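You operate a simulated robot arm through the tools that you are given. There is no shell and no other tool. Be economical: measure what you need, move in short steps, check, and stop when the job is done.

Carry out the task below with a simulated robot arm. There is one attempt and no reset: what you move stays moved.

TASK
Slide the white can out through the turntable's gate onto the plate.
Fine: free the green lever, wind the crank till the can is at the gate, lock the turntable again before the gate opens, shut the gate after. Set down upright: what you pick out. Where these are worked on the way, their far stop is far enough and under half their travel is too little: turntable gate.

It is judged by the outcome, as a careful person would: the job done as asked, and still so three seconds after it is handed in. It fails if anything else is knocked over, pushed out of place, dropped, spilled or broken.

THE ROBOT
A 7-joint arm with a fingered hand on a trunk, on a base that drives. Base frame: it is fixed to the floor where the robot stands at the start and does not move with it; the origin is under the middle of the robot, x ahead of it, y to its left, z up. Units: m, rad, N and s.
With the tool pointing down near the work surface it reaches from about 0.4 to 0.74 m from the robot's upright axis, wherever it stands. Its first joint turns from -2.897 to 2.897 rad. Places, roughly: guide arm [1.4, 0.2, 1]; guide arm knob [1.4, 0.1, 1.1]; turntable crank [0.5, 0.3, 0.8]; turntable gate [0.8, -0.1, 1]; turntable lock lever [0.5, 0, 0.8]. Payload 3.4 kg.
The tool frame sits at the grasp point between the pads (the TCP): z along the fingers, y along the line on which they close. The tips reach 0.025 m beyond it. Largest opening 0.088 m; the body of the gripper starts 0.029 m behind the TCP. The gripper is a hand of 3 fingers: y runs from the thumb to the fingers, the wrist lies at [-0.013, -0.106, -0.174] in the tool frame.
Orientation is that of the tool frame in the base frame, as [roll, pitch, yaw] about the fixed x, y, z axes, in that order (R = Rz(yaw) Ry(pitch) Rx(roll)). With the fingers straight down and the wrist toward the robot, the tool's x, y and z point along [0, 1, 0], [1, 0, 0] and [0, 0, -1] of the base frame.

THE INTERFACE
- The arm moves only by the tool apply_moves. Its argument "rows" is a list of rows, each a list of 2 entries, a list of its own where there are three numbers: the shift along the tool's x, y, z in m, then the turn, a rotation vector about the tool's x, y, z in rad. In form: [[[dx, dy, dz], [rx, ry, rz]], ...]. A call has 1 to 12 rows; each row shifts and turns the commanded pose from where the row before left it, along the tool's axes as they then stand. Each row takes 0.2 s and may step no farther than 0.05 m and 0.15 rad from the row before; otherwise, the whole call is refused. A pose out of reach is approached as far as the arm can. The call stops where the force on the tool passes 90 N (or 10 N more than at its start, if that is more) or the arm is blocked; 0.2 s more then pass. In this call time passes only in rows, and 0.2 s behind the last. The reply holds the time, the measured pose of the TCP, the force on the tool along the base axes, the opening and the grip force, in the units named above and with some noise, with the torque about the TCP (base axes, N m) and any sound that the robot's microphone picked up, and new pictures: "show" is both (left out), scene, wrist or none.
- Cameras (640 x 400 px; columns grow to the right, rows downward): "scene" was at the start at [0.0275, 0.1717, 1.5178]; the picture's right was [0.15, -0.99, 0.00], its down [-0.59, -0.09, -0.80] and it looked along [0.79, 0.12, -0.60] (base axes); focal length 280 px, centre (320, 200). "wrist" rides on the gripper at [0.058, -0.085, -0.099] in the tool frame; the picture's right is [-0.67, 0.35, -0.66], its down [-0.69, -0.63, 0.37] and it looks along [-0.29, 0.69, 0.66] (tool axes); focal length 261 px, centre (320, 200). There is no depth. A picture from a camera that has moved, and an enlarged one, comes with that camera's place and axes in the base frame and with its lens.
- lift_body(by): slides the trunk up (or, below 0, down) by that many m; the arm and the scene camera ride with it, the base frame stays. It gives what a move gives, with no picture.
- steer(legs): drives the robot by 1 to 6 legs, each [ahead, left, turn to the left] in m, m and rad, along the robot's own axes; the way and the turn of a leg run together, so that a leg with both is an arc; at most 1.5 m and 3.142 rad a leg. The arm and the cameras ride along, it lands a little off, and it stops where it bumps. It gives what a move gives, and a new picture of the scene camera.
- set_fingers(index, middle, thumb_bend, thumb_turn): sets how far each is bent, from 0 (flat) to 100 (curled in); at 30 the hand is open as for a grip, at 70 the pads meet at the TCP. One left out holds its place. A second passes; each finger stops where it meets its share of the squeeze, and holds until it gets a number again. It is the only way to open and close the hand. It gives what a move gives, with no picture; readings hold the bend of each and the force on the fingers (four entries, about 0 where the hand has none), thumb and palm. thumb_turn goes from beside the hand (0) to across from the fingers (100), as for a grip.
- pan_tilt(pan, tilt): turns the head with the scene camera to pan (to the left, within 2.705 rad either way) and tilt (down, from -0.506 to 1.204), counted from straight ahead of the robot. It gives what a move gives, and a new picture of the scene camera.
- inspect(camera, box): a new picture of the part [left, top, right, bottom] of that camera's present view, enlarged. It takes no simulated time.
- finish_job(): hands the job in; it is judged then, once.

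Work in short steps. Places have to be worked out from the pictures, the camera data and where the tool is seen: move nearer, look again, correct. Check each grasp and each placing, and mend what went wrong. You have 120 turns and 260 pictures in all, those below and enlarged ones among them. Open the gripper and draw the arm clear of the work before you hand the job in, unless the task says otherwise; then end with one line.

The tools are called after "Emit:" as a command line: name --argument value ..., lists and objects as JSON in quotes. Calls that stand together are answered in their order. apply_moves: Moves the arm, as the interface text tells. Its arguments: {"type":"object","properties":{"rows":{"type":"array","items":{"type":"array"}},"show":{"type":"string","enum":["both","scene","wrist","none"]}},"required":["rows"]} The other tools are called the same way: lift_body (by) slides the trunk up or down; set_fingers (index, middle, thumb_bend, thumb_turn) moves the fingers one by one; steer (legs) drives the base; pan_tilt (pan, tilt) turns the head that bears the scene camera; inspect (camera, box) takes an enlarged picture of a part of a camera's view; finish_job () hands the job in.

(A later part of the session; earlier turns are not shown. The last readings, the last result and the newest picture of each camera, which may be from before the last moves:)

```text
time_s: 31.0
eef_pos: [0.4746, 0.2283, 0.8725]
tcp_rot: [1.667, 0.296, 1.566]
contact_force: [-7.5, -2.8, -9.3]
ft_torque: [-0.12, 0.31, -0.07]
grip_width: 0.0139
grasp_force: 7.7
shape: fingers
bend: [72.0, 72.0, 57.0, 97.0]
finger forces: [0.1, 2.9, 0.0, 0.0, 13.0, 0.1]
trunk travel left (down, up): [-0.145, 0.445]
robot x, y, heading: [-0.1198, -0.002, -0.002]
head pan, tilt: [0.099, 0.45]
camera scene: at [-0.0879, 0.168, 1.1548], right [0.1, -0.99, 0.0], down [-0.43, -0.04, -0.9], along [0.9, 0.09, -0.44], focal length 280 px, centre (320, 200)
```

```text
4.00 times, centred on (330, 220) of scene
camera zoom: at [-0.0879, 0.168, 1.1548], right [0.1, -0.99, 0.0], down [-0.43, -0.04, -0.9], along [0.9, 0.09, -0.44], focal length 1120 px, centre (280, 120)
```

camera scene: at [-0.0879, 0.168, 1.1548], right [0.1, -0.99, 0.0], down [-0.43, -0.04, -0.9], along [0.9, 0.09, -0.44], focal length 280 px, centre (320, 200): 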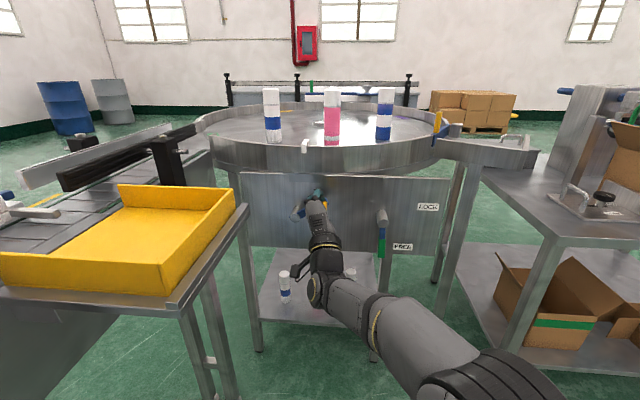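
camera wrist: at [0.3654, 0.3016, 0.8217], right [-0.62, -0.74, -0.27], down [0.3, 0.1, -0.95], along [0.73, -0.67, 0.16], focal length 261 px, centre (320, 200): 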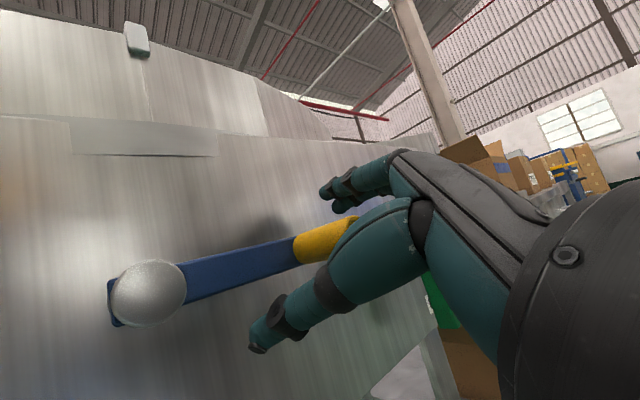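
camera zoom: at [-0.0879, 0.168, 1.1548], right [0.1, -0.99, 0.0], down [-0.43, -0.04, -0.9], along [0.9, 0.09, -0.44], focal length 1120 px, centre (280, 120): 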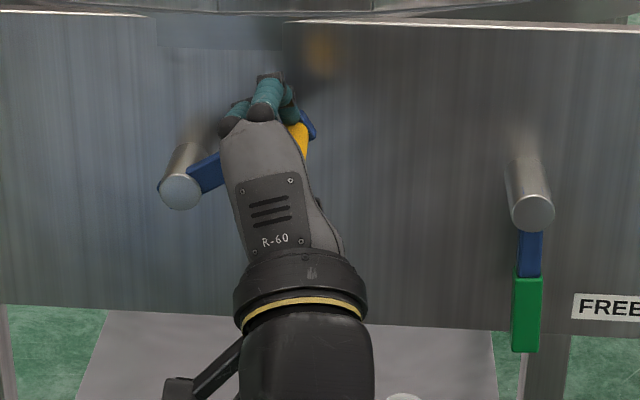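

The crank is at ~28° and the table is turning the right way, but the handle drifts sideways in the grip. I re-centre along the tool's x, and continue with the push direction better aligned.

Emit:
apply_moves --rows '[[[-0.006, 0.0, 0], [0, -0.015, -0.149]], [[0.0012, 0.0118, -0.0012], [0, -0.015, -0.149]], [[0.0012, 0.0118, -0.0012], [0, -0.015, -0.149]], [[0.0012, 0.0118, -0.0012], [0, -0.015, -0.149]]]' --show "scene"

Emit:
inspect --camera "scene" --box '[250, 170, 410, 270]'

```text
time_s: 32.0
eef_pos: [0.4734, 0.2466, 0.9019]
tcp_rot: [1.669, 0.9, 1.57]
contact_force: [-19.4, 3.4, -13.6]
ft_torque: [0.09, 0.5, -0.02]
grip_width: 0.0117
grasp_force: 14.8
shape: fingers
bend: [72.0, 72.0, 65.0, 89.0]
finger forces: [4.4, 0.1, 0.0, 0.1, 25.2, 0.0]
trunk travel left (down, up): [-0.145, 0.445]
robot x, y, heading: [-0.1173, -0.003, -0.0]
head pan, tilt: [0.099, 0.45]
camera scene: at [-0.089, 0.1687, 1.1545], right [0.1, -1.0, 0.0], down [-0.43, -0.04, -0.9], along [0.9, 0.09, -0.43], focal length 280 px, centre (320, 200)
```

scene: 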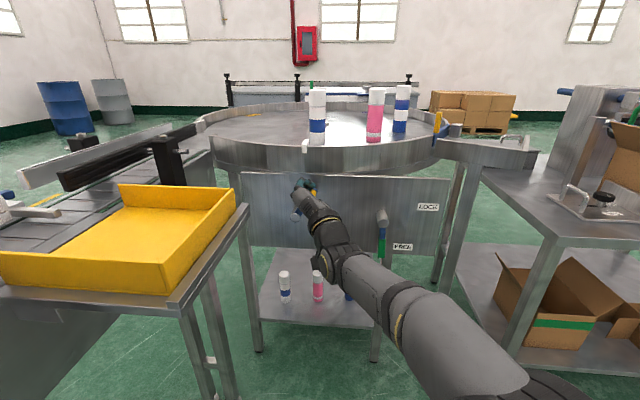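

```text
4.00 times, centred on (330, 220) of scene
camera zoom: at [-0.089, 0.1687, 1.1545], right [0.1, -1.0, 0.0], down [-0.43, -0.04, -0.9], along [0.9, 0.09, -0.43], focal length 1120 px, centre (280, 120)
```

zoom: 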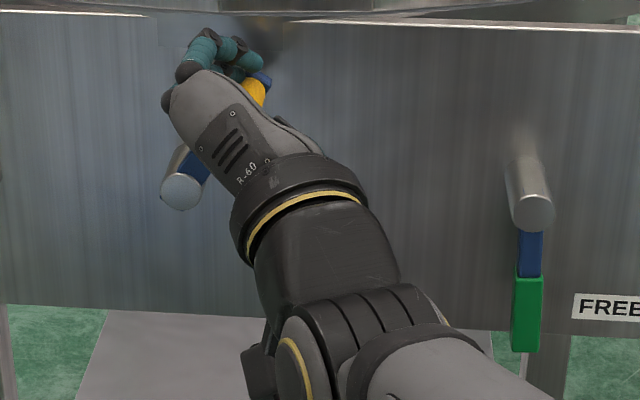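

Crank ≈56°, table ≈57°: ratio 1:1. About 60° remains. Continue with slight re-centring.

Emit:
apply_moves --rows '[[[0.006, 0.0115, -0.003], [0, -0.015, -0.149]], [[0.003, 0.0118, -0.0015], [0, -0.015, -0.149]], [[0.002, 0.0118, -0.0012], [0, -0.015, -0.149]], [[0.002, 0.0118, -0.0012], [0, -0.015, -0.149]]]' --show "scene"

Emit:
inspect --camera "scene" --box '[250, 170, 410, 270]'

```text
time_s: 33.0
eef_pos: [0.4719, 0.2941, 0.9088]
tcp_rot: [1.666, 1.494, 1.569]
contact_force: [-6.5, 3.7, -10.8]
ft_torque: [0.08, 0.16, 0.1]
grip_width: 0.0104
grasp_force: 10.5
shape: fingers
bend: [71.0, 72.0, 66.0, 91.0]
finger forces: [10.0, 0.1, 0.0, 0.0, 11.0, 0.1]
trunk travel left (down, up): [-0.145, 0.445]
robot x, y, heading: [-0.1183, -0.0017, -0.003]
head pan, tilt: [0.099, 0.45]
camera scene: at [-0.0877, 0.1687, 1.1546], right [0.1, -0.99, 0.0], down [-0.43, -0.04, -0.9], along [0.9, 0.09, -0.44], focal length 280 px, centre (320, 200)
```

scene: 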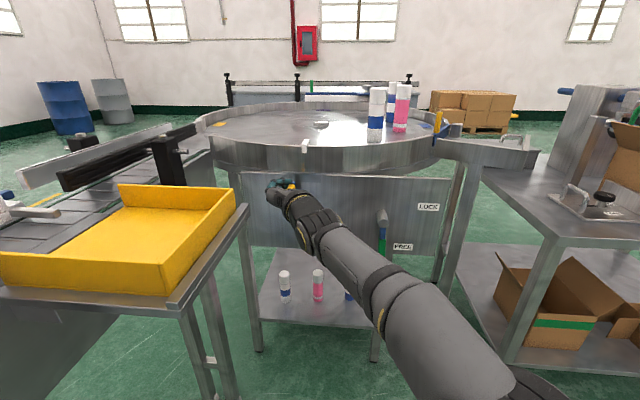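

```text
4.00 times, centred on (330, 220) of scene
camera zoom: at [-0.0877, 0.1687, 1.1546], right [0.1, -0.99, 0.0], down [-0.43, -0.04, -0.9], along [0.9, 0.09, -0.44], focal length 1120 px, centre (280, 120)
```

zoom: 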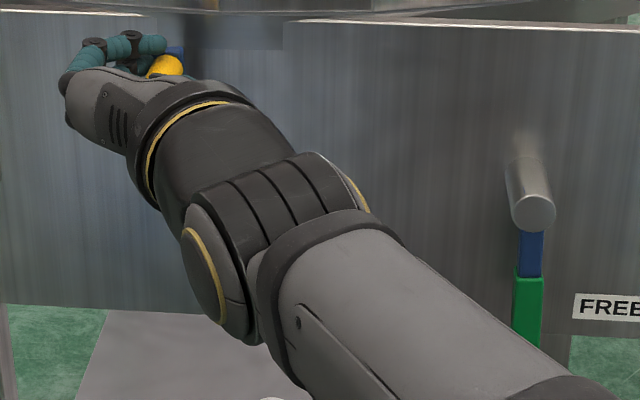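

White can ≈219°, gate ≈240° around the centre: about 21° more. I wind 0.36 rad further.

Emit:
apply_moves --rows '[[[0.001, 0.0118, -0.0012], [0, -0.015, -0.149]], [[0.001, 0.0118, -0.0012], [0, -0.015, -0.149]], [[0.0005, 0.005, -0.0005], [0, -0.006, -0.06]]]' --show "scene"

Emit:
inspect --camera "scene" --box '[300, 60, 540, 210]'

```text
time_s: 33.8
eef_pos: [0.472, 0.3226, 0.9024]
tcp_rot: [-1.475, 1.286, -1.573]
contact_force: [-10.4, -1.1, -16.8]
ft_torque: [0.07, 0.38, 0.0]
grip_width: 0.0118
grasp_force: 11.1
shape: fingers
bend: [71.0, 72.0, 66.0, 90.0]
finger forces: [10.7, 0.0, 0.0, 0.1, 11.6, 0.1]
trunk travel left (down, up): [-0.145, 0.445]
robot x, y, heading: [-0.1191, -0.0017, -0.0]
head pan, tilt: [0.099, 0.45]
camera scene: at [-0.0877, 0.1686, 1.1545], right [0.1, -0.99, 0.0], down [-0.43, -0.04, -0.9], along [0.9, 0.09, -0.44], focal length 280 px, centre (320, 200)
```

scene: 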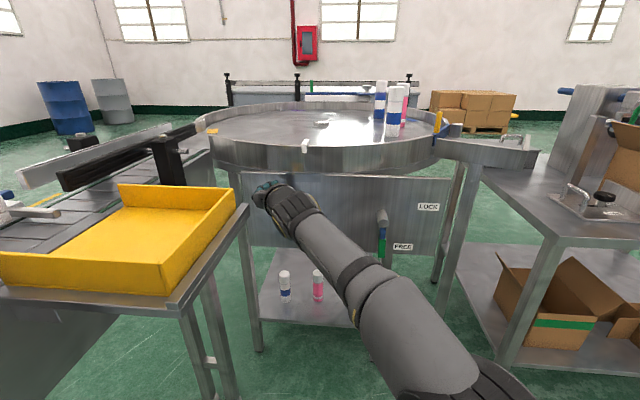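

```text
2.67 times, centred on (420, 135) of scene
camera zoom: at [-0.0877, 0.1686, 1.1545], right [0.1, -0.99, 0.0], down [-0.43, -0.04, -0.9], along [0.9, 0.09, -0.44], focal length 747 px, centre (53, 373)
```

zoom: 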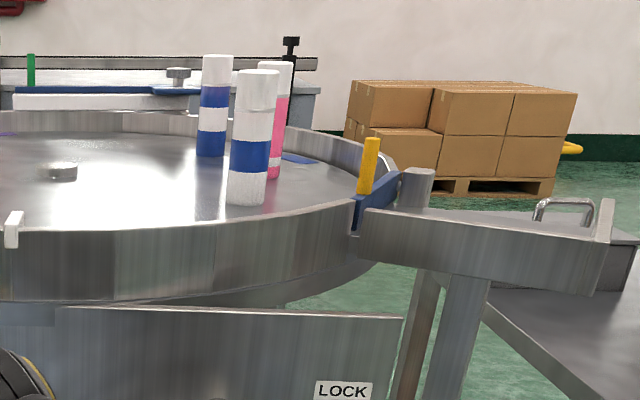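

White can ≈236° vs gate ≈235–240°: at the gate. I release the handle and back away along −x.

Emit:
set_fingers --index 40 --middle 40 --thumb_bend 40

Emit:
apply_moves --rows '[[[0, -0.004, -0.04], [0, 0, 0]], [[0, -0.004, -0.04], [0, 0, 0]], [[0, 0, 0], [0, 0.015, 0.149]], [[0, 0, 0], [0, 0.015, 0.149]], [[0, 0, 0], [0, 0.015, 0.149]]]' --show "scene"

Emit:
inspect --camera "scene" --box '[300, 60, 540, 210]'

Emit:
inspect --camera "scene" --box '[250, 170, 410, 270]'

```text
time_s: 34.8
eef_pos: [0.4725, 0.3222, 0.9061]
tcp_rot: [-1.467, 1.288, -1.566]
contact_force: [-0.6, 0.6, 0.6]
ft_torque: [-0.01, -0.01, 0.0]
grip_width: 0.063
grasp_force: 0.0
shape: fingers
bend: [40.0, 40.0, 40.0, 97.0]
finger forces: [0.1, 0.1, 0.1, 0.1, 0.0, 0.0]
trunk travel left (down, up): [-0.145, 0.445]
robot x, y, heading: [-0.1156, 0.0018, -0.003]
head pan, tilt: [0.099, 0.45]
```

```text
time_s: 36.0
eef_pos: [0.393, 0.321, 0.9062]
tcp_rot: [1.655, 1.404, 1.558]
contact_force: [0.8, -0.6, -0.4]
ft_torque: [-0.01, 0.0, -0.02]
grip_width: 0.0632
grasp_force: 0.2
shape: fingers
bend: [40.0, 40.0, 40.0, 97.0]
finger forces: [0.0, 0.0, 0.0, 0.1, 0.0, 0.0]
trunk travel left (down, up): [-0.145, 0.445]
robot x, y, heading: [-0.1213, 0.0003, 0.0]
head pan, tilt: [0.099, 0.45]
camera scene: at [-0.088, 0.1681, 1.1547], right [0.1, -0.99, 0.0], down [-0.43, -0.04, -0.9], along [0.9, 0.09, -0.44], focal length 280 px, centre (320, 200)
```

scene: 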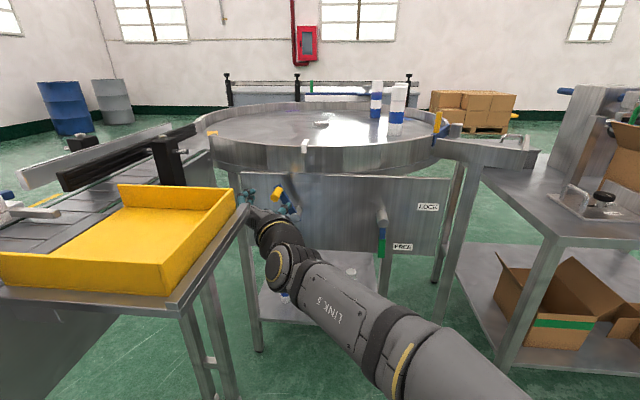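

```text
2.67 times, centred on (420, 135) of scene
camera zoom: at [-0.088, 0.1681, 1.1547], right [0.1, -0.99, 0.0], down [-0.43, -0.04, -0.9], along [0.9, 0.09, -0.44], focal length 747 px, centre (53, 373)
```

zoom: 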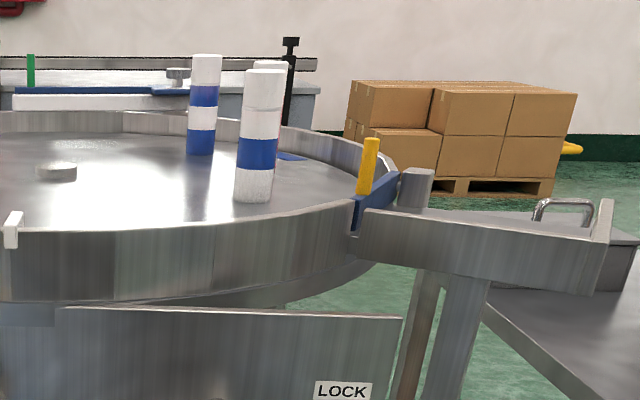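

```text
4.00 times, centred on (330, 220) of scene
camera zoom: at [-0.088, 0.1681, 1.1547], right [0.1, -0.99, 0.0], down [-0.43, -0.04, -0.9], along [0.9, 0.09, -0.44], focal length 1120 px, centre (280, 120)
```

zoom: 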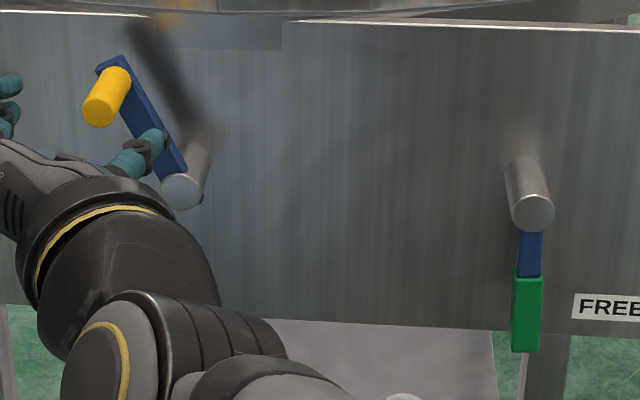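

The table coasted slightly (can ≈240°). Before locking I raise the trunk to check the alignment from above.

Emit:
lift_body --by 0.4

Emit:
pan_tilt --pan -0.1 --tilt 0.65

Emit:
inspect --camera "scene" --box '[240, 80, 480, 230]'

```text
time_s: 39.8
eef_pos: [0.3927, 0.3208, 1.3053]
tcp_rot: [1.676, 1.402, 1.577]
contact_force: [-0.4, 0.7, -0.3]
ft_torque: [0.0, -0.06, -0.04]
grip_width: 0.0632
grasp_force: 0.1
shape: fingers
bend: [40.0, 40.0, 40.0, 97.0]
finger forces: [0.0, 0.1, 0.1, 0.0, 0.0, 0.0]
trunk travel left (down, up): [-0.545, 0.045]
robot x, y, heading: [-0.1231, -0.0005, -0.004]
head pan, tilt: [0.099, 0.45]
```

```text
time_s: 40.6
eef_pos: [0.3917, 0.3216, 1.3065]
tcp_rot: [1.672, 1.403, 1.572]
contact_force: [0.1, -0.3, -0.2]
ft_torque: [0.01, 0.01, -0.01]
grip_width: 0.063
grasp_force: 0.0
shape: fingers
bend: [40.0, 40.0, 40.0, 97.0]
finger forces: [0.0, 0.0, 0.1, 0.0, 0.1, 0.0]
trunk travel left (down, up): [-0.545, 0.045]
robot x, y, heading: [-0.1207, 0.003, 0.002]
head pan, tilt: [-0.099, 0.649]
camera scene: at [-0.093, 0.1504, 1.5369], right [-0.1, -1.0, 0.0], down [-0.6, 0.06, -0.8], along [0.79, -0.08, -0.6], focal length 280 px, centre (320, 200)
```

scene: 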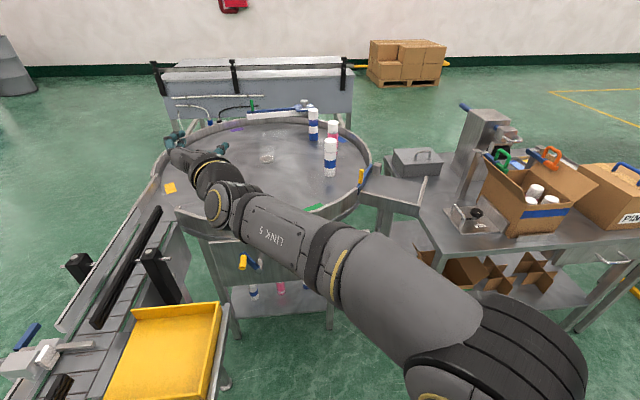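

```text
2.67 times, centred on (360, 155) of scene
camera zoom: at [-0.093, 0.1504, 1.5369], right [-0.1, -1.0, 0.0], down [-0.6, 0.06, -0.8], along [0.79, -0.08, -0.6], focal length 747 px, centre (213, 320)
```

zoom: 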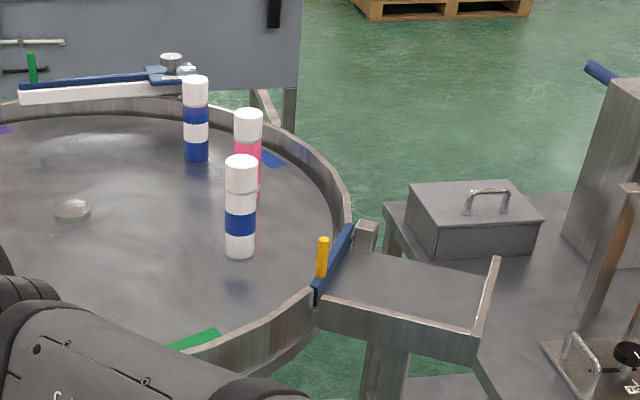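

Seen from above, the can (239°) faces the gate (~235–240°): good. Now rotate the wrist back for the lever, then go down and lock.

Emit:
apply_moves --rows '[[[0, 0, 0], [0, 0.015, 0.149]], [[0, 0, 0], [0, 0.015, 0.149]], [[0, 0, 0], [0, 0.015, 0.149]], [[0, 0, 0], [0, 0.015, 0.149]], [[0, 0, 0], [0, 0.015, 0.149]], [[0, 0, 0], [0, 0.015, 0.149]], [[0, 0, 0], [0, 0.015, 0.149]], [[0, 0, 0], [0, 0.015, 0.149]], [[0, 0, 0], [0, 0.015, 0.149]], [[0, 0, 0], [0, 0.015, 0.149]], [[0, 0, 0], [0, 0.015, 0.149]], [[0, 0, 0], [0, 0.015, 0.149]]]' --show "none"

Emit:
apply_moves --rows '[[[0, 0, 0], [0, 0.015, 0.149]], [[0, 0, 0], [0, 0.015, 0.149]], [[0, 0, 0], [0, 0.015, 0.149]], [[0, 0, 0], [0, 0.015, 0.149]], [[0, 0, 0], [0, 0.015, 0.149]], [[0, 0, 0], [0, 0.015, 0.149]], [[0, 0, 0], [0, 0.015, 0.149]], [[0, 0, 0], [0, 0.015, 0.149]], [[0, 0.045, -0.0085], [0, 0, 0]], [[0, 0.045, -0.0085], [0, 0, 0]], [[0, 0.045, -0.0085], [0, 0, 0]], [[0, 0.045, -0.0085], [0, 0, 0]]]' --show "none"

Emit:
lift_body --by -0.4

Emit:
pan_tilt --pan 0.05 --tilt 0.45

```text
time_s: 43.2
eef_pos: [0.3906, 0.3221, 1.3065]
tcp_rot: [1.673, -0.396, 1.57]
contact_force: [0.4, 0.4, -0.2]
ft_torque: [-0.01, 0.0, 0.01]
grip_width: 0.0631
grasp_force: 0.0
shape: fingers
bend: [40.0, 40.0, 40.0, 97.0]
finger forces: [0.0, 0.0, 0.0, 0.0, 0.0, 0.1]
trunk travel left (down, up): [-0.545, 0.045]
robot x, y, heading: [-0.1234, 0.0015, -0.0]
head pan, tilt: [-0.099, 0.649]
```

```text
time_s: 45.8
eef_pos: [0.3791, 0.1381, 1.3055]
tcp_rot: [-1.353, -1.549, -1.685]
contact_force: [0.7, 0.9, 0.2]
ft_torque: [0.04, 0.0, -0.01]
grip_width: 0.0629
grasp_force: 0.1
shape: fingers
bend: [40.0, 40.0, 40.0, 97.0]
finger forces: [0.0, 0.0, 0.1, 0.0, 0.0, 0.0]
out of reach, approached as far as the arm can: row 10
trunk travel left (down, up): [-0.545, 0.045]
robot x, y, heading: [-0.1203, 0.0014, -0.005]
head pan, tilt: [-0.099, 0.649]
```

```text
time_s: 49.6
eef_pos: [0.3804, 0.1393, 0.9065]
tcp_rot: [-1.493, -1.55, -1.548]
contact_force: [0.4, -0.9, 0.6]
ft_torque: [-0.02, 0.0, 0.02]
grip_width: 0.0629
grasp_force: 0.0
shape: fingers
bend: [40.0, 40.0, 40.0, 97.0]
finger forces: [0.0, 0.0, 0.0, 0.1, 0.1, 0.0]
trunk travel left (down, up): [-0.145, 0.445]
robot x, y, heading: [-0.1196, -0.0014, 0.001]
head pan, tilt: [-0.099, 0.649]
```

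```text
time_s: 50.3
eef_pos: [0.3807, 0.1391, 0.905]
tcp_rot: [-1.499, -1.549, -1.542]
contact_force: [-0.7, -0.5, 0.2]
ft_torque: [-0.04, 0.02, 0.0]
grip_width: 0.0629
grasp_force: 0.0
shape: fingers
bend: [40.0, 40.0, 40.0, 97.0]
finger forces: [0.1, 0.0, 0.1, 0.1, 0.0, 0.0]
trunk travel left (down, up): [-0.145, 0.445]
robot x, y, heading: [-0.1189, -0.0005, 0.001]
head pan, tilt: [0.051, 0.45]
camera scene: at [-0.0876, 0.1636, 1.1546], right [0.05, -1.0, 0.0], down [-0.44, -0.02, -0.9], along [0.9, 0.05, -0.44], focal length 280 px, centre (320, 200)
```

scene: 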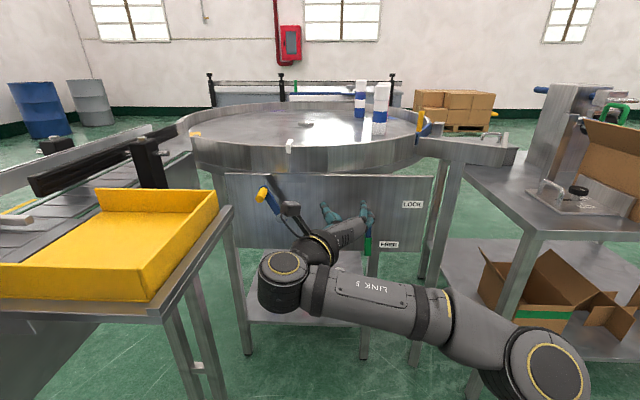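

Lever still at FREE, table state unchanged. I lower the hand in front of the lever.

Emit:
apply_moves --rows '[[[-0.04, 0.0142, 0.0036], [0, 0, 0]], [[-0.04, 0.0142, 0.0036], [0, 0, 0]], [[-0.04, 0.0142, 0.0036], [0, 0, 0]], [[-0.04, 0.0142, 0.0036], [0, 0, 0]]]'

Emit:
inspect --camera "scene" --box '[300, 170, 460, 270]'

```text
time_s: 51.3
eef_pos: [0.4079, 0.073, 0.7924]
tcp_rot: [-2.224, -1.547, -0.814]
contact_force: [-0.6, -0.6, -0.9]
ft_torque: [-0.01, 0.03, 0.06]
grip_width: 0.0632
grasp_force: 0.1
shape: fingers
bend: [40.0, 40.0, 40.0, 97.0]
finger forces: [0.0, 0.1, 0.0, 0.1, 0.0, 0.0]
out of reach, approached as far as the arm can: row 1, 2, 3, 4
trunk travel left (down, up): [-0.145, 0.445]
robot x, y, heading: [-0.1198, 0.0017, -0.001]
head pan, tilt: [0.051, 0.45]
camera scene: at [-0.0876, 0.1637, 1.1547], right [0.05, -1.0, 0.0], down [-0.43, -0.02, -0.9], along [0.9, 0.05, -0.44], focal length 280 px, centre (320, 200)
camera wrist: at [0.302, 0.1454, 0.8558], right [-0.63, -0.4, -0.67], down [0.29, 0.68, -0.68], along [0.72, -0.62, -0.31], focal length 261 px, centre (320, 200)
```

scene: 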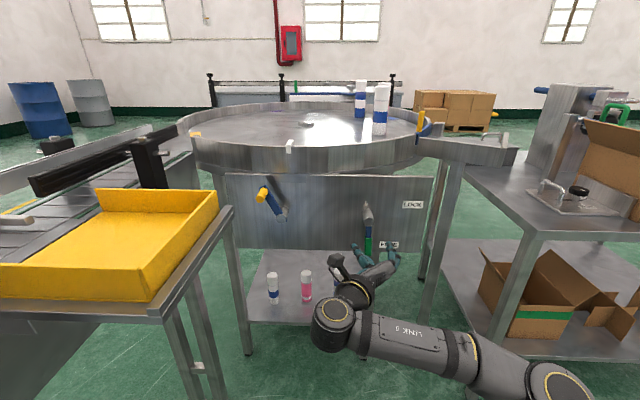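
wrist: 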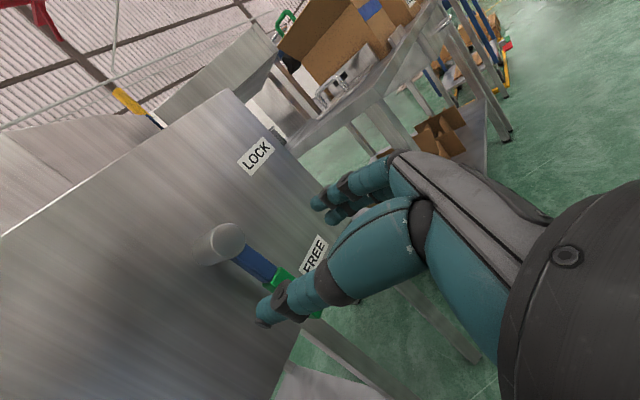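

```text
4.00 times, centred on (380, 220) of scene
camera zoom: at [-0.0876, 0.1637, 1.1547], right [0.05, -1.0, 0.0], down [-0.43, -0.02, -0.9], along [0.9, 0.05, -0.44], focal length 1120 px, centre (80, 120)
```

zoom: 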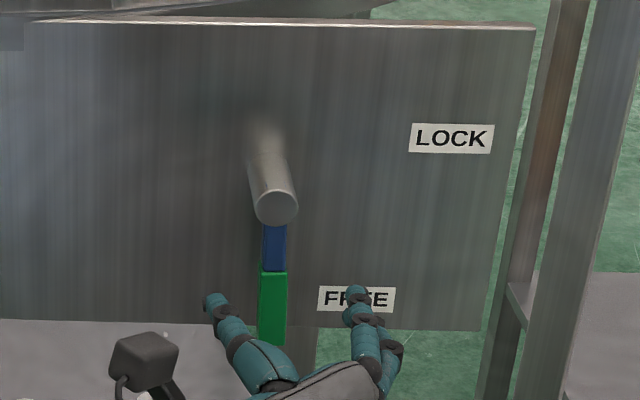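

A joint limit keeps the hand from going lower in this pose. The earlier 60° pitch worked here, so I pitch back about tool x.

Emit:
apply_moves --rows '[[[0, 0, 0], [0.14, 0, 0]], [[0, 0, 0], [0.14, 0, 0]], [[0, 0, 0], [0.14, 0, 0]]]' --show "none"

Emit:
inspect --camera "scene" --box '[300, 170, 460, 270]'

```text
time_s: 52.1
eef_pos: [0.4088, 0.0737, 0.7939]
tcp_rot: [-1.069, -1.549, -1.55]
contact_force: [0.4, -1.0, -0.3]
ft_torque: [-0.03, 0.01, 0.03]
grip_width: 0.0633
grasp_force: 0.1
shape: fingers
bend: [40.0, 40.0, 40.0, 97.0]
finger forces: [0.0, 0.0, 0.0, 0.0, 0.0, 0.0]
trunk travel left (down, up): [-0.145, 0.445]
robot x, y, heading: [-0.1191, 0.0039, 0.001]
head pan, tilt: [0.051, 0.45]
```

```text
4.00 times, centred on (380, 220) of scene
camera zoom: at [-0.0876, 0.1637, 1.1547], right [0.05, -1.0, 0.0], down [-0.43, -0.02, -0.9], along [0.9, 0.05, -0.44], focal length 1120 px, centre (80, 120)
```

zoom: 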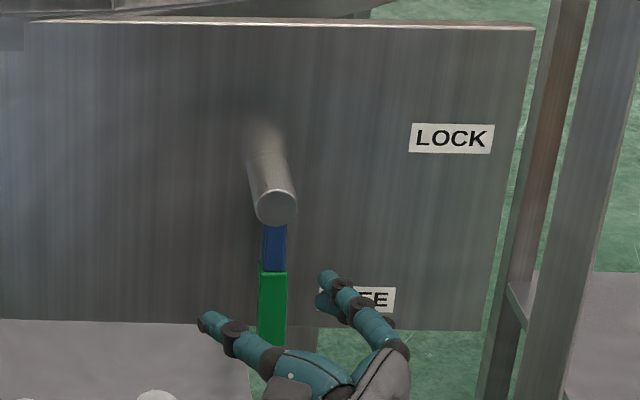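

Now lower 4.5 cm, and open a bit wider; then advance so the lever sits between thumb (left) and fingers (right).

Emit:
set_fingers --index 30 --middle 30 --thumb_bend 30

Emit:
apply_moves --rows '[[[-0.023, 0, 0], [0, 0, 0]], [[-0.023, 0, 0], [0, 0, 0]], [[0, 0.0195, 0.0339], [0, 0, 0]], [[0, 0.0195, 0.0339], [0, 0, 0]]]' --show "wrist"

Emit:
inspect --camera "scene" --box '[300, 170, 460, 270]'

```text
time_s: 53.1
eef_pos: [0.4102, 0.0737, 0.7929]
tcp_rot: [-1.043, -1.549, -1.577]
contact_force: [0.5, 0.6, 0.8]
ft_torque: [0.02, 0.01, 0.01]
grip_width: 0.0844
grasp_force: 0.1
shape: fingers
bend: [30.0, 30.0, 30.0, 97.0]
finger forces: [0.1, 0.0, 0.1, 0.0, 0.0, 0.0]
trunk travel left (down, up): [-0.145, 0.445]
robot x, y, heading: [-0.1183, -0.0025, -0.003]
head pan, tilt: [0.051, 0.45]
```

```text
time_s: 54.1
eef_pos: [0.4853, 0.0708, 0.7755]
tcp_rot: [-1.507, -1.55, -1.112]
contact_force: [-0.4, -0.8, 0.6]
ft_torque: [0.0, 0.01, 0.01]
grip_width: 0.0845
grasp_force: 0.1
shape: fingers
bend: [30.0, 30.0, 30.0, 97.0]
finger forces: [0.1, 0.0, 0.0, 0.1, 0.0, 0.1]
out of reach, approached as far as the arm can: row 2, 3, 4
trunk travel left (down, up): [-0.145, 0.445]
robot x, y, heading: [-0.1217, -0.0027, 0.0]
head pan, tilt: [0.051, 0.45]
camera wrist: at [0.357, 0.0925, 0.8375], right [-0.4, -0.62, -0.68], down [0.0, 0.74, -0.67], along [0.92, -0.27, -0.3], focal length 261 px, centre (320, 200)
```

wrist: 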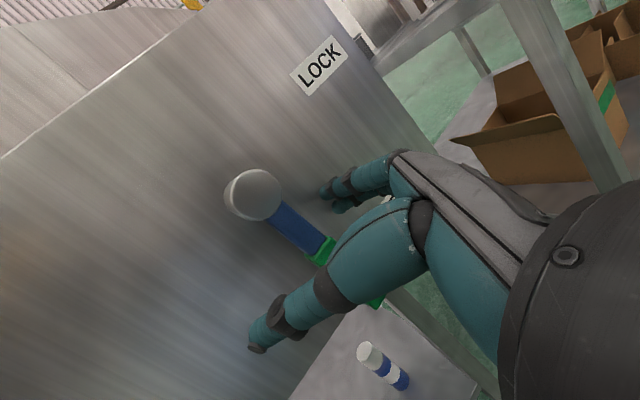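

```text
4.00 times, centred on (380, 220) of scene
camera zoom: at [-0.0877, 0.1635, 1.1547], right [0.05, -1.0, 0.0], down [-0.43, -0.02, -0.9], along [0.9, 0.05, -0.44], focal length 1120 px, centre (80, 120)
```

zoom: 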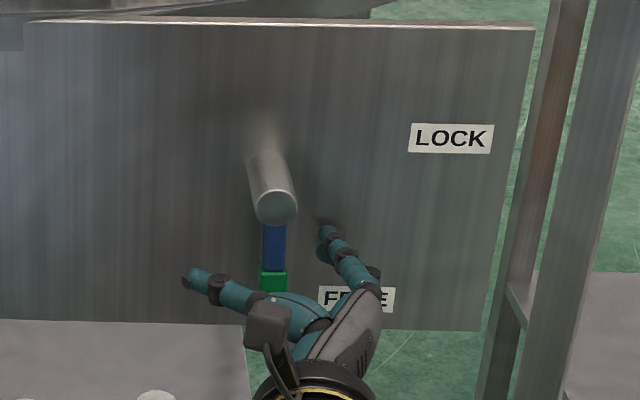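

The lever is between thumb and fingers but the TCP is a bit high. Lowering the trunk 3 cm fixes that.

Emit:
lift_body --by -0.03

Emit:
set_fingers --index 45 --middle 45 --thumb_bend 45

Emit:
inspect --camera "scene" --box '[300, 170, 460, 270]'

```text
time_s: 54.9
eef_pos: [0.4851, 0.0683, 0.7455]
tcp_rot: [-1.468, -1.551, -1.15]
contact_force: [0.1, 0.5, 0.3]
ft_torque: [-0.03, 0.03, -0.01]
grip_width: 0.0844
grasp_force: 0.1
shape: fingers
bend: [30.0, 30.0, 30.0, 97.0]
finger forces: [0.0, 0.0, 0.0, 0.0, 0.1, 0.0]
trunk travel left (down, up): [-0.115, 0.475]
robot x, y, heading: [-0.1193, 0.0018, -0.0]
head pan, tilt: [0.051, 0.45]
```

```text
time_s: 55.9
eef_pos: [0.485, 0.0701, 0.7463]
tcp_rot: [-1.547, -1.55, -1.073]
contact_force: [0.0, -0.5, 0.3]
ft_torque: [0.01, 0.0, -0.02]
grip_width: 0.0534
grasp_force: 0.0
shape: fingers
bend: [45.0, 45.0, 45.0, 97.0]
finger forces: [0.0, 0.0, 0.0, 0.0, 0.0, 0.0]
trunk travel left (down, up): [-0.115, 0.475]
robot x, y, heading: [-0.1208, 0.001, -0.004]
head pan, tilt: [0.051, 0.45]
```

```text
4.00 times, centred on (380, 220) of scene
camera zoom: at [-0.0876, 0.1636, 1.1247], right [0.05, -1.0, 0.0], down [-0.43, -0.02, -0.9], along [0.9, 0.05, -0.44], focal length 1120 px, centre (80, 120)
```

zoom: 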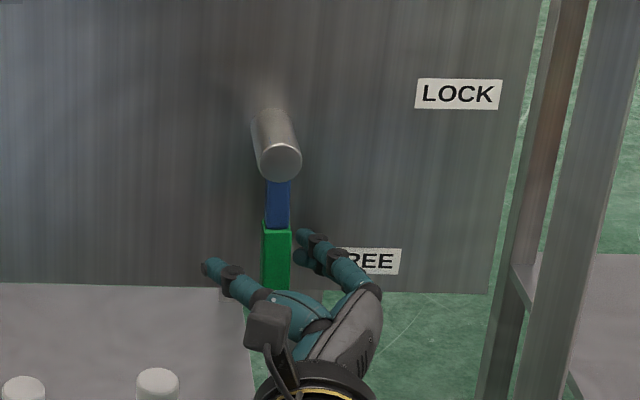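

Now the reverse sweep: the thumb carries the lever right and up toward LOCK.

Emit:
apply_moves --rows '[[[0.0009, 0.0099, -0.0057], [0, -0.075, -0.1305]], [[0.0009, 0.0099, -0.0057], [0, -0.075, -0.1305]], [[0.0009, 0.0099, -0.0057], [0, -0.075, -0.1305]], [[0.0009, 0.0099, -0.0057], [0, -0.075, -0.1305]], [[0.0009, 0.0099, -0.0057], [0, -0.075, -0.1305]], [[0.0009, 0.0099, -0.0057], [0, -0.075, -0.1305]], [[0.0009, 0.0099, -0.0057], [0, -0.075, -0.1305]], [[0.0009, 0.0099, -0.0057], [0, -0.075, -0.1305]]]' --show "none"

Emit:
inspect --camera "scene" --box '[300, 170, 460, 270]'

```text
time_s: 57.7
eef_pos: [0.4859, -0.0022, 0.7945]
tcp_rot: [2.103, -0.385, 1.57]
contact_force: [-1.0, 2.4, -0.4]
ft_torque: [0.09, 0.05, 0.05]
grip_width: 0.0546
grasp_force: 1.0
shape: fingers
bend: [45.0, 45.0, 44.0, 96.0]
finger forces: [0.0, 0.1, 0.0, 0.0, 1.5, 0.0]
trunk travel left (down, up): [-0.115, 0.475]
robot x, y, heading: [-0.1217, -0.0029, -0.0]
head pan, tilt: [0.051, 0.45]
```

```text
4.00 times, centred on (380, 220) of scene
camera zoom: at [-0.0876, 0.1637, 1.1246], right [0.05, -1.0, 0.0], down [-0.43, -0.02, -0.9], along [0.9, 0.05, -0.44], focal length 1120 px, centre (80, 120)
```

zoom: 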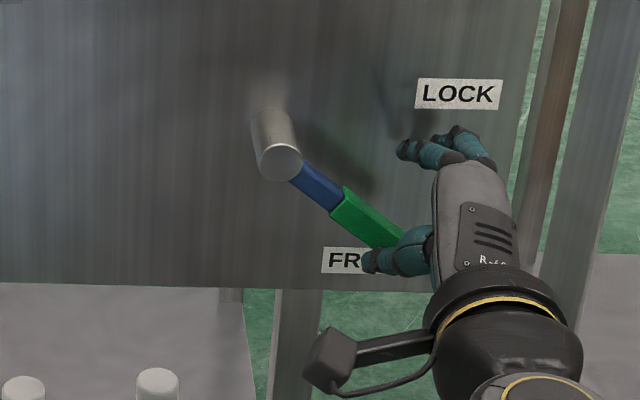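

Lever is ~38° from LOCK; continue the sweep.

Emit:
apply_moves --rows '[[[0.0018, 0.0099, -0.0057], [0, -0.075, -0.1305]], [[0.0018, 0.0099, -0.0057], [0, -0.075, -0.1305]], [[0.0018, 0.0099, -0.0057], [0, -0.075, -0.1305]], [[0.001, 0.0099, -0.0057], [0, -0.06, -0.105]], [[0.001, 0.0099, -0.0057], [0, 0, 0]]]' --show "none"

Emit:
inspect --camera "scene" --box '[300, 150, 460, 250]'

```text
time_s: 58.9
eef_pos: [0.4861, 0.001, 0.8515]
tcp_rot: [2.102, 0.188, 1.573]
contact_force: [-0.2, -1.1, -2.2]
ft_torque: [-0.04, 0.02, 0.0]
grip_width: 0.0567
grasp_force: 0.9
shape: fingers
bend: [45.0, 45.0, 42.0, 98.0]
finger forces: [0.0, 0.0, 0.0, 0.0, 2.3, 0.0]
trunk travel left (down, up): [-0.115, 0.475]
robot x, y, heading: [-0.1216, 0.0007, -0.002]
head pan, tilt: [0.051, 0.45]
```

```text
4.00 times, centred on (380, 200) of scene
camera zoom: at [-0.0874, 0.1634, 1.1247], right [0.05, -1.0, 0.0], down [-0.43, -0.02, -0.9], along [0.9, 0.05, -0.44], focal length 1120 px, centre (80, 200)
```

zoom: 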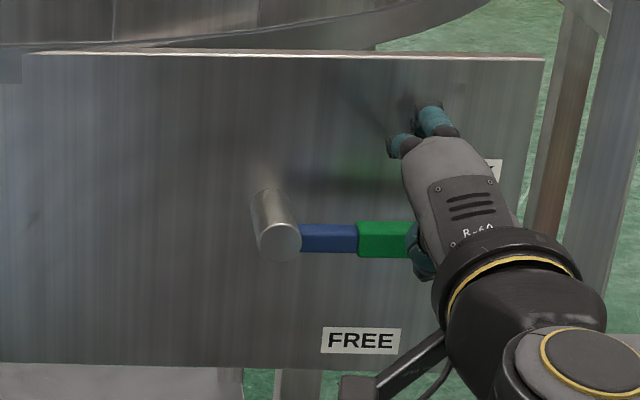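

The lever is horizontal at LOCK. One more small upward nudge to be sure it's seated, watching the force.

Emit:
apply_moves --rows '[[[0, 0.0087, -0.005], [0, 0, 0]]]' --show "none"

Emit:
inspect --camera "scene" --box '[300, 150, 460, 250]'

```text
time_s: 59.3
eef_pos: [0.4861, 0.0013, 0.8604]
tcp_rot: [2.103, 0.187, 1.576]
contact_force: [-2.6, -1.0, -2.1]
ft_torque: [-0.01, 0.15, -0.01]
grip_width: 0.0584
grasp_force: 1.5
shape: fingers
bend: [45.0, 45.0, 41.0, 97.0]
finger forces: [0.0, 0.1, 0.1, 0.1, 2.8, 0.1]
trunk travel left (down, up): [-0.115, 0.475]
robot x, y, heading: [-0.1177, 0.0016, -0.003]
head pan, tilt: [0.051, 0.45]
```

```text
4.00 times, centred on (380, 200) of scene
camera zoom: at [-0.0877, 0.1635, 1.1247], right [0.05, -1.0, 0.0], down [-0.43, -0.02, -0.9], along [0.9, 0.05, -0.44], focal length 1120 px, centre (80, 200)
```

zoom: 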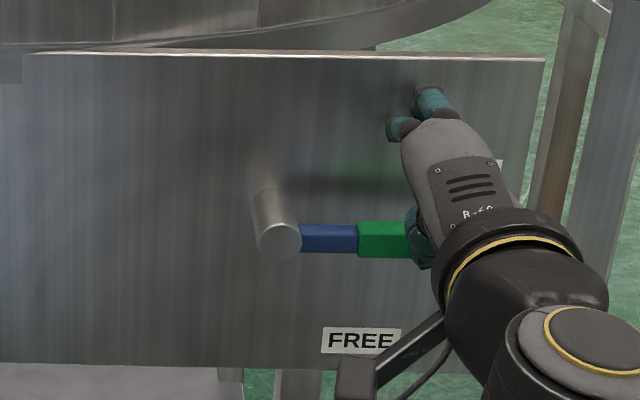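

Locked: the hand rose but the lever held at LOCK. I back off, open, and turn the tool down again while raising the trunk.

Emit:
apply_moves --rows '[[[0, -0.0104, 0.006], [0, 0, 0]], [[0, -0.0175, -0.0303], [0, 0, 0]], [[0, -0.0175, -0.0303], [0, 0, 0]], [[0, -0.0175, -0.0303], [0, 0, 0]]]' --show "none"

Emit:
lift_body --by 0.45

Emit:
apply_moves --rows '[[[0, 0, 0], [0, 0.075, 0.1305]], [[0, 0, 0], [0, 0.0185, 0.032]], [[0, 0, 0], [0.15, 0, 0]], [[0, 0, 0], [0.15, 0, 0]], [[0, 0, 0], [0.15, 0, 0]], [[0, 0, 0], [0.15, 0, 0]], [[0, 0, 0], [0.15, 0, 0]], [[0, 0, 0], [0.15, 0, 0]], [[0, 0, 0], [0.14, 0, 0]]]' --show "none"

Emit:
pan_tilt --pan 0.0 --tilt 0.85

```text
time_s: 60.3
eef_pos: [0.3792, -0.001, 0.8488]
tcp_rot: [2.102, 0.187, 1.575]
contact_force: [0.4, -0.4, 0.2]
ft_torque: [0.02, 0.01, -0.02]
grip_width: 0.053
grasp_force: 0.0
shape: fingers
bend: [45.0, 45.0, 45.0, 97.0]
finger forces: [0.0, 0.0, 0.0, 0.1, 0.1, 0.1]
trunk travel left (down, up): [-0.115, 0.475]
robot x, y, heading: [-0.1224, 0.0017, 0.002]
head pan, tilt: [0.051, 0.45]
```

```text
refused: 0.45 is not a number from -0.4 to 0.4
```

```text
time_s: 62.3
eef_pos: [0.381, 0.0, 0.8493]
tcp_rot: [-3.14, -0.001, 1.572]
contact_force: [-0.4, -0.4, -0.5]
ft_torque: [0.03, 0.01, 0.01]
grip_width: 0.0529
grasp_force: 0.0
shape: fingers
bend: [45.0, 45.0, 45.0, 97.0]
finger forces: [0.0, 0.0, 0.0, 0.0, 0.0, 0.0]
trunk travel left (down, up): [-0.115, 0.475]
robot x, y, heading: [-0.119, -0.0031, 0.001]
head pan, tilt: [0.051, 0.45]
```

```text
time_s: 63.1
eef_pos: [0.3809, -0.0016, 0.8488]
tcp_rot: [3.14, -0.003, 1.573]
contact_force: [0.6, 0.4, -0.3]
ft_torque: [-0.01, -0.03, 0.03]
grip_width: 0.0533
grasp_force: 0.1
shape: fingers
bend: [45.0, 45.0, 45.0, 97.0]
finger forces: [0.0, 0.0, 0.1, 0.1, 0.1, 0.1]
trunk travel left (down, up): [-0.115, 0.475]
robot x, y, heading: [-0.1222, 0.0034, 0.0]
head pan, tilt: [0.0, 0.85]
camera scene: at [-0.1012, 0.1589, 1.0903], right [0.0, -1.0, 0.0], down [-0.75, 0.0, -0.66], along [0.66, 0.0, -0.75], focal length 280 px, centre (320, 200)
```

scene: 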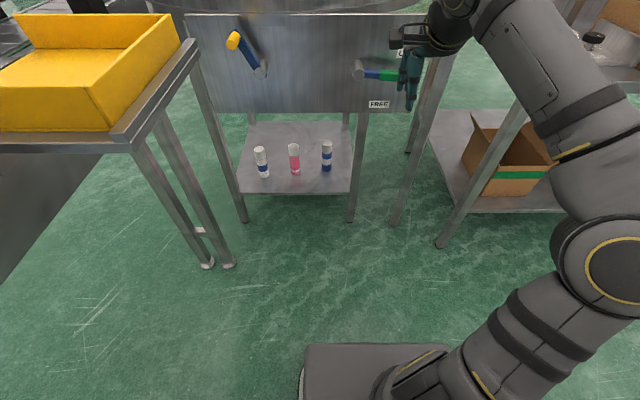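

Floor is clear ahead. Raise the trunk, then drive forward so gate and can come within reach.

Emit:
lift_body --by 0.4

Emit:
steer --legs '[[0.3, -0.06, 0]]'

Emit:
pan_tilt --pan -0.35 --tilt 0.85

```text
time_s: 67.0
eef_pos: [0.3815, -0.0007, 1.249]
tcp_rot: [3.14, -0.001, 1.572]
contact_force: [-0.5, -1.1, 0.1]
ft_torque: [-0.04, -0.04, 0.03]
grip_width: 0.0532
grasp_force: 0.0
shape: fingers
bend: [45.0, 45.0, 45.0, 97.0]
finger forces: [0.1, 0.0, 0.1, 0.1, 0.1, 0.0]
trunk travel left (down, up): [-0.515, 0.075]
robot x, y, heading: [-0.1208, -0.0006, -0.001]
head pan, tilt: [0.0, 0.85]
```

```text
time_s: 69.0
eef_pos: [0.6797, -0.0609, 1.2494]
tcp_rot: [3.141, -0.001, 1.572]
contact_force: [-0.3, 0.3, -0.3]
ft_torque: [-0.03, 0.01, 0.0]
grip_width: 0.0533
grasp_force: 0.1
shape: fingers
bend: [45.0, 45.0, 45.0, 97.0]
finger forces: [0.0, 0.0, 0.1, 0.0, 0.1, 0.0]
trunk travel left (down, up): [-0.515, 0.075]
robot x, y, heading: [0.178, -0.0557, 0.006]
head pan, tilt: [0.0, 0.85]
camera scene: at [0.1975, 0.0985, 1.4902], right [0.0, -1.0, 0.0], down [-0.75, 0.0, -0.66], along [0.66, 0.0, -0.75], focal length 280 px, centre (320, 200)
```

scene: 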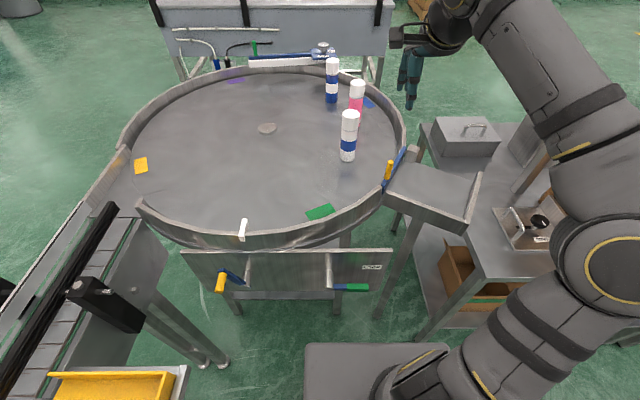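

```text
time_s: 69.9
eef_pos: [0.6784, -0.0609, 1.2497]
tcp_rot: [3.14, -0.001, 1.571]
contact_force: [-0.1, -0.2, -0.2]
ft_torque: [-0.04, 0.06, -0.02]
grip_width: 0.0532
grasp_force: 0.0
shape: fingers
bend: [45.0, 45.0, 45.0, 97.0]
finger forces: [0.0, 0.0, 0.1, 0.0, 0.0, 0.0]
trunk travel left (down, up): [-0.515, 0.075]
robot x, y, heading: [0.1759, -0.0624, 0.001]
head pan, tilt: [-0.351, 0.85]
camera scene: at [0.1922, 0.0718, 1.4902], right [-0.34, -0.94, 0.0], down [-0.71, 0.26, -0.66], along [0.62, -0.23, -0.75], focal length 280 px, centre (320, 200)
```

scene: 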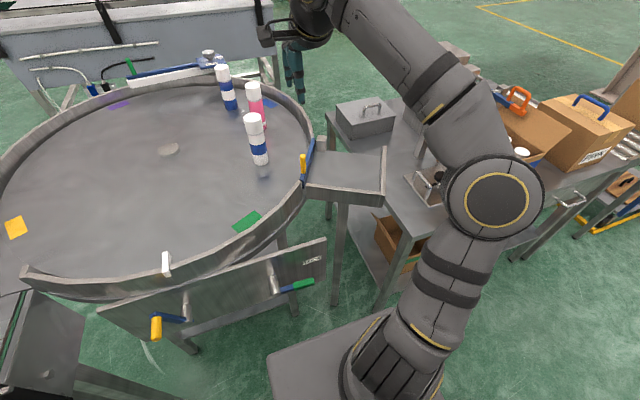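

Good view. Zoom on the gate, plate and white can for triangulation.

Emit:
inspect --camera "scene" --box '[230, 100, 400, 206]'

Emit:
inspect --camera "wrist" --box '[0, 0, 640, 400]'

```text
3.76 times, centred on (315, 153) of scene
camera zoom: at [0.1922, 0.0718, 1.4902], right [-0.34, -0.94, 0.0], down [-0.71, 0.26, -0.66], along [0.62, -0.23, -0.75], focal length 1054 px, centre (339, 377)
```

zoom: 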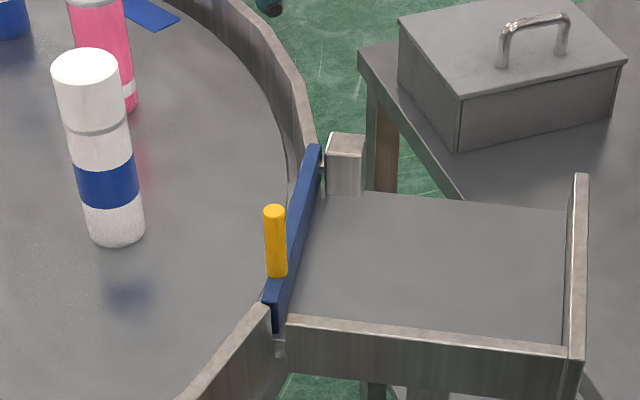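

```text
1.00 times, centred on (320, 200) of wrist (not enlarged: the box is as wide or as high as the picture)
camera zoom: at [0.5939, -0.0032, 1.3505], right [0.35, -0.67, 0.66], down [-0.63, -0.69, -0.37], along [0.7, -0.28, -0.66], focal length 261 px, centre (320, 200)
```

zoom: 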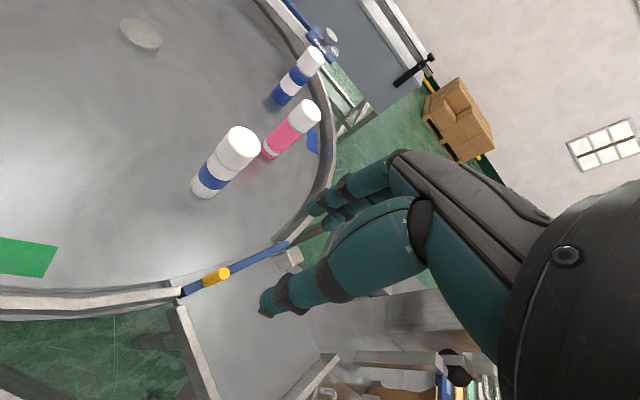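

Gate bar runs from (0.68,−0.06) to (0.83,−0.14), the yellow post at about (0.72,−0.08), top ≈1.04; hinge likely at the far end, swinging out over the plate. I yaw the hand 75° and come above the post with open fingers.

Emit:
set_fingers --index 30 --middle 30 --thumb_bend 30 --thumb_turn 100

Emit:
apply_moves --rows '[[[0, 0, 0], [0, 0, -0.1455]], [[0, 0, 0], [0, 0, -0.1455]], [[0, 0, 0], [0, 0, -0.1455]], [[0, 0, 0], [0, 0, -0.1455]], [[0, 0, 0], [0, 0, -0.1455]], [[0, 0, 0], [0, 0, -0.1455]], [[0, 0, 0], [0, 0, -0.1455]], [[0, 0, 0], [0, 0, -0.1455]], [[0, 0, 0], [0, 0, -0.1455]], [[-0.0151, -0.0022, 0.036], [0, 0, 0]], [[-0.0151, -0.0022, 0.036], [0, 0, 0]], [[-0.0151, -0.0022, 0.036], [0, 0, 0]]]'

Emit:
inspect --camera "scene" --box '[230, 100, 400, 206]'

```text
time_s: 70.9
eef_pos: [0.6795, -0.0605, 1.2499]
tcp_rot: [-3.141, -0.002, 1.572]
contact_force: [0.8, 0.0, -1.0]
ft_torque: [0.01, -0.02, 0.0]
grip_width: 0.0842
grasp_force: 0.1
shape: fingers
bend: [30.0, 30.0, 30.0, 98.0]
finger forces: [0.0, 0.0, 0.0, 0.1, 0.0, 0.0]
trunk travel left (down, up): [-0.515, 0.075]
robot x, y, heading: [0.1766, -0.0599, -0.002]
head pan, tilt: [-0.351, 0.85]
```

```text
time_s: 73.5
eef_pos: [0.7113, -0.0716, 1.1297]
tcp_rot: [3.139, 0.001, 2.884]
contact_force: [-0.3, 0.4, -0.2]
ft_torque: [0.01, 0.03, 0.03]
grip_width: 0.0846
grasp_force: 0.0
shape: fingers
bend: [30.0, 30.0, 30.0, 98.0]
finger forces: [0.1, 0.0, 0.0, 0.0, 0.0, 0.0]
out of reach, approached as far as the arm can: row 9
trunk travel left (down, up): [-0.515, 0.075]
robot x, y, heading: [0.1755, -0.0585, 0.004]
head pan, tilt: [-0.351, 0.85]
camera scene: at [0.1924, 0.0717, 1.4903], right [-0.34, -0.94, 0.0], down [-0.71, 0.26, -0.66], along [0.62, -0.23, -0.75], focal length 280 px, centre (320, 200)
camera wrist: at [0.6329, -0.1398, 1.2306], right [0.74, 0.17, 0.66], down [0.5, -0.78, -0.37], along [0.45, 0.6, -0.66], focal length 261 px, centre (320, 200)
```

scene: 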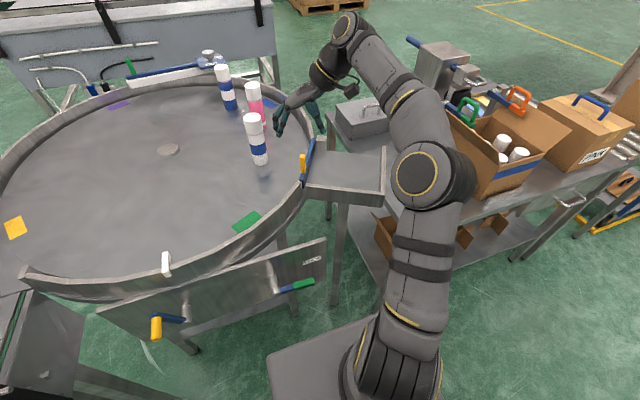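
wrist: 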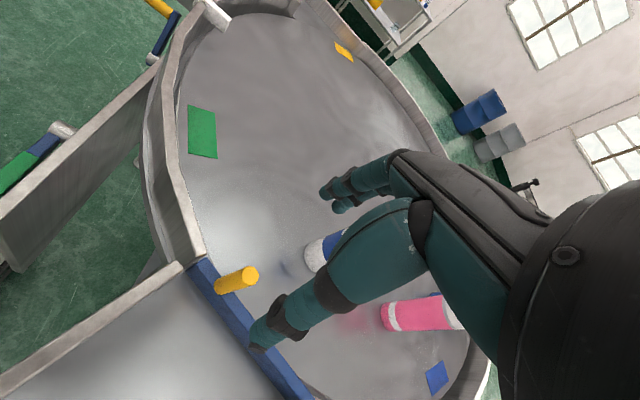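

```text
3.76 times, centred on (315, 153) of scene
camera zoom: at [0.1924, 0.0717, 1.4903], right [-0.34, -0.94, 0.0], down [-0.71, 0.26, -0.66], along [0.62, -0.23, -0.75], focal length 1054 px, centre (339, 377)
```

zoom: 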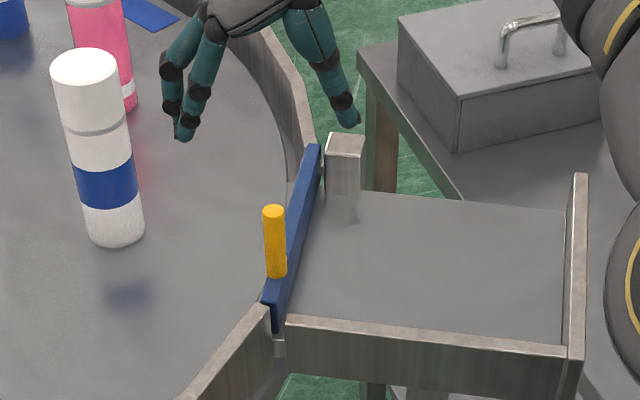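

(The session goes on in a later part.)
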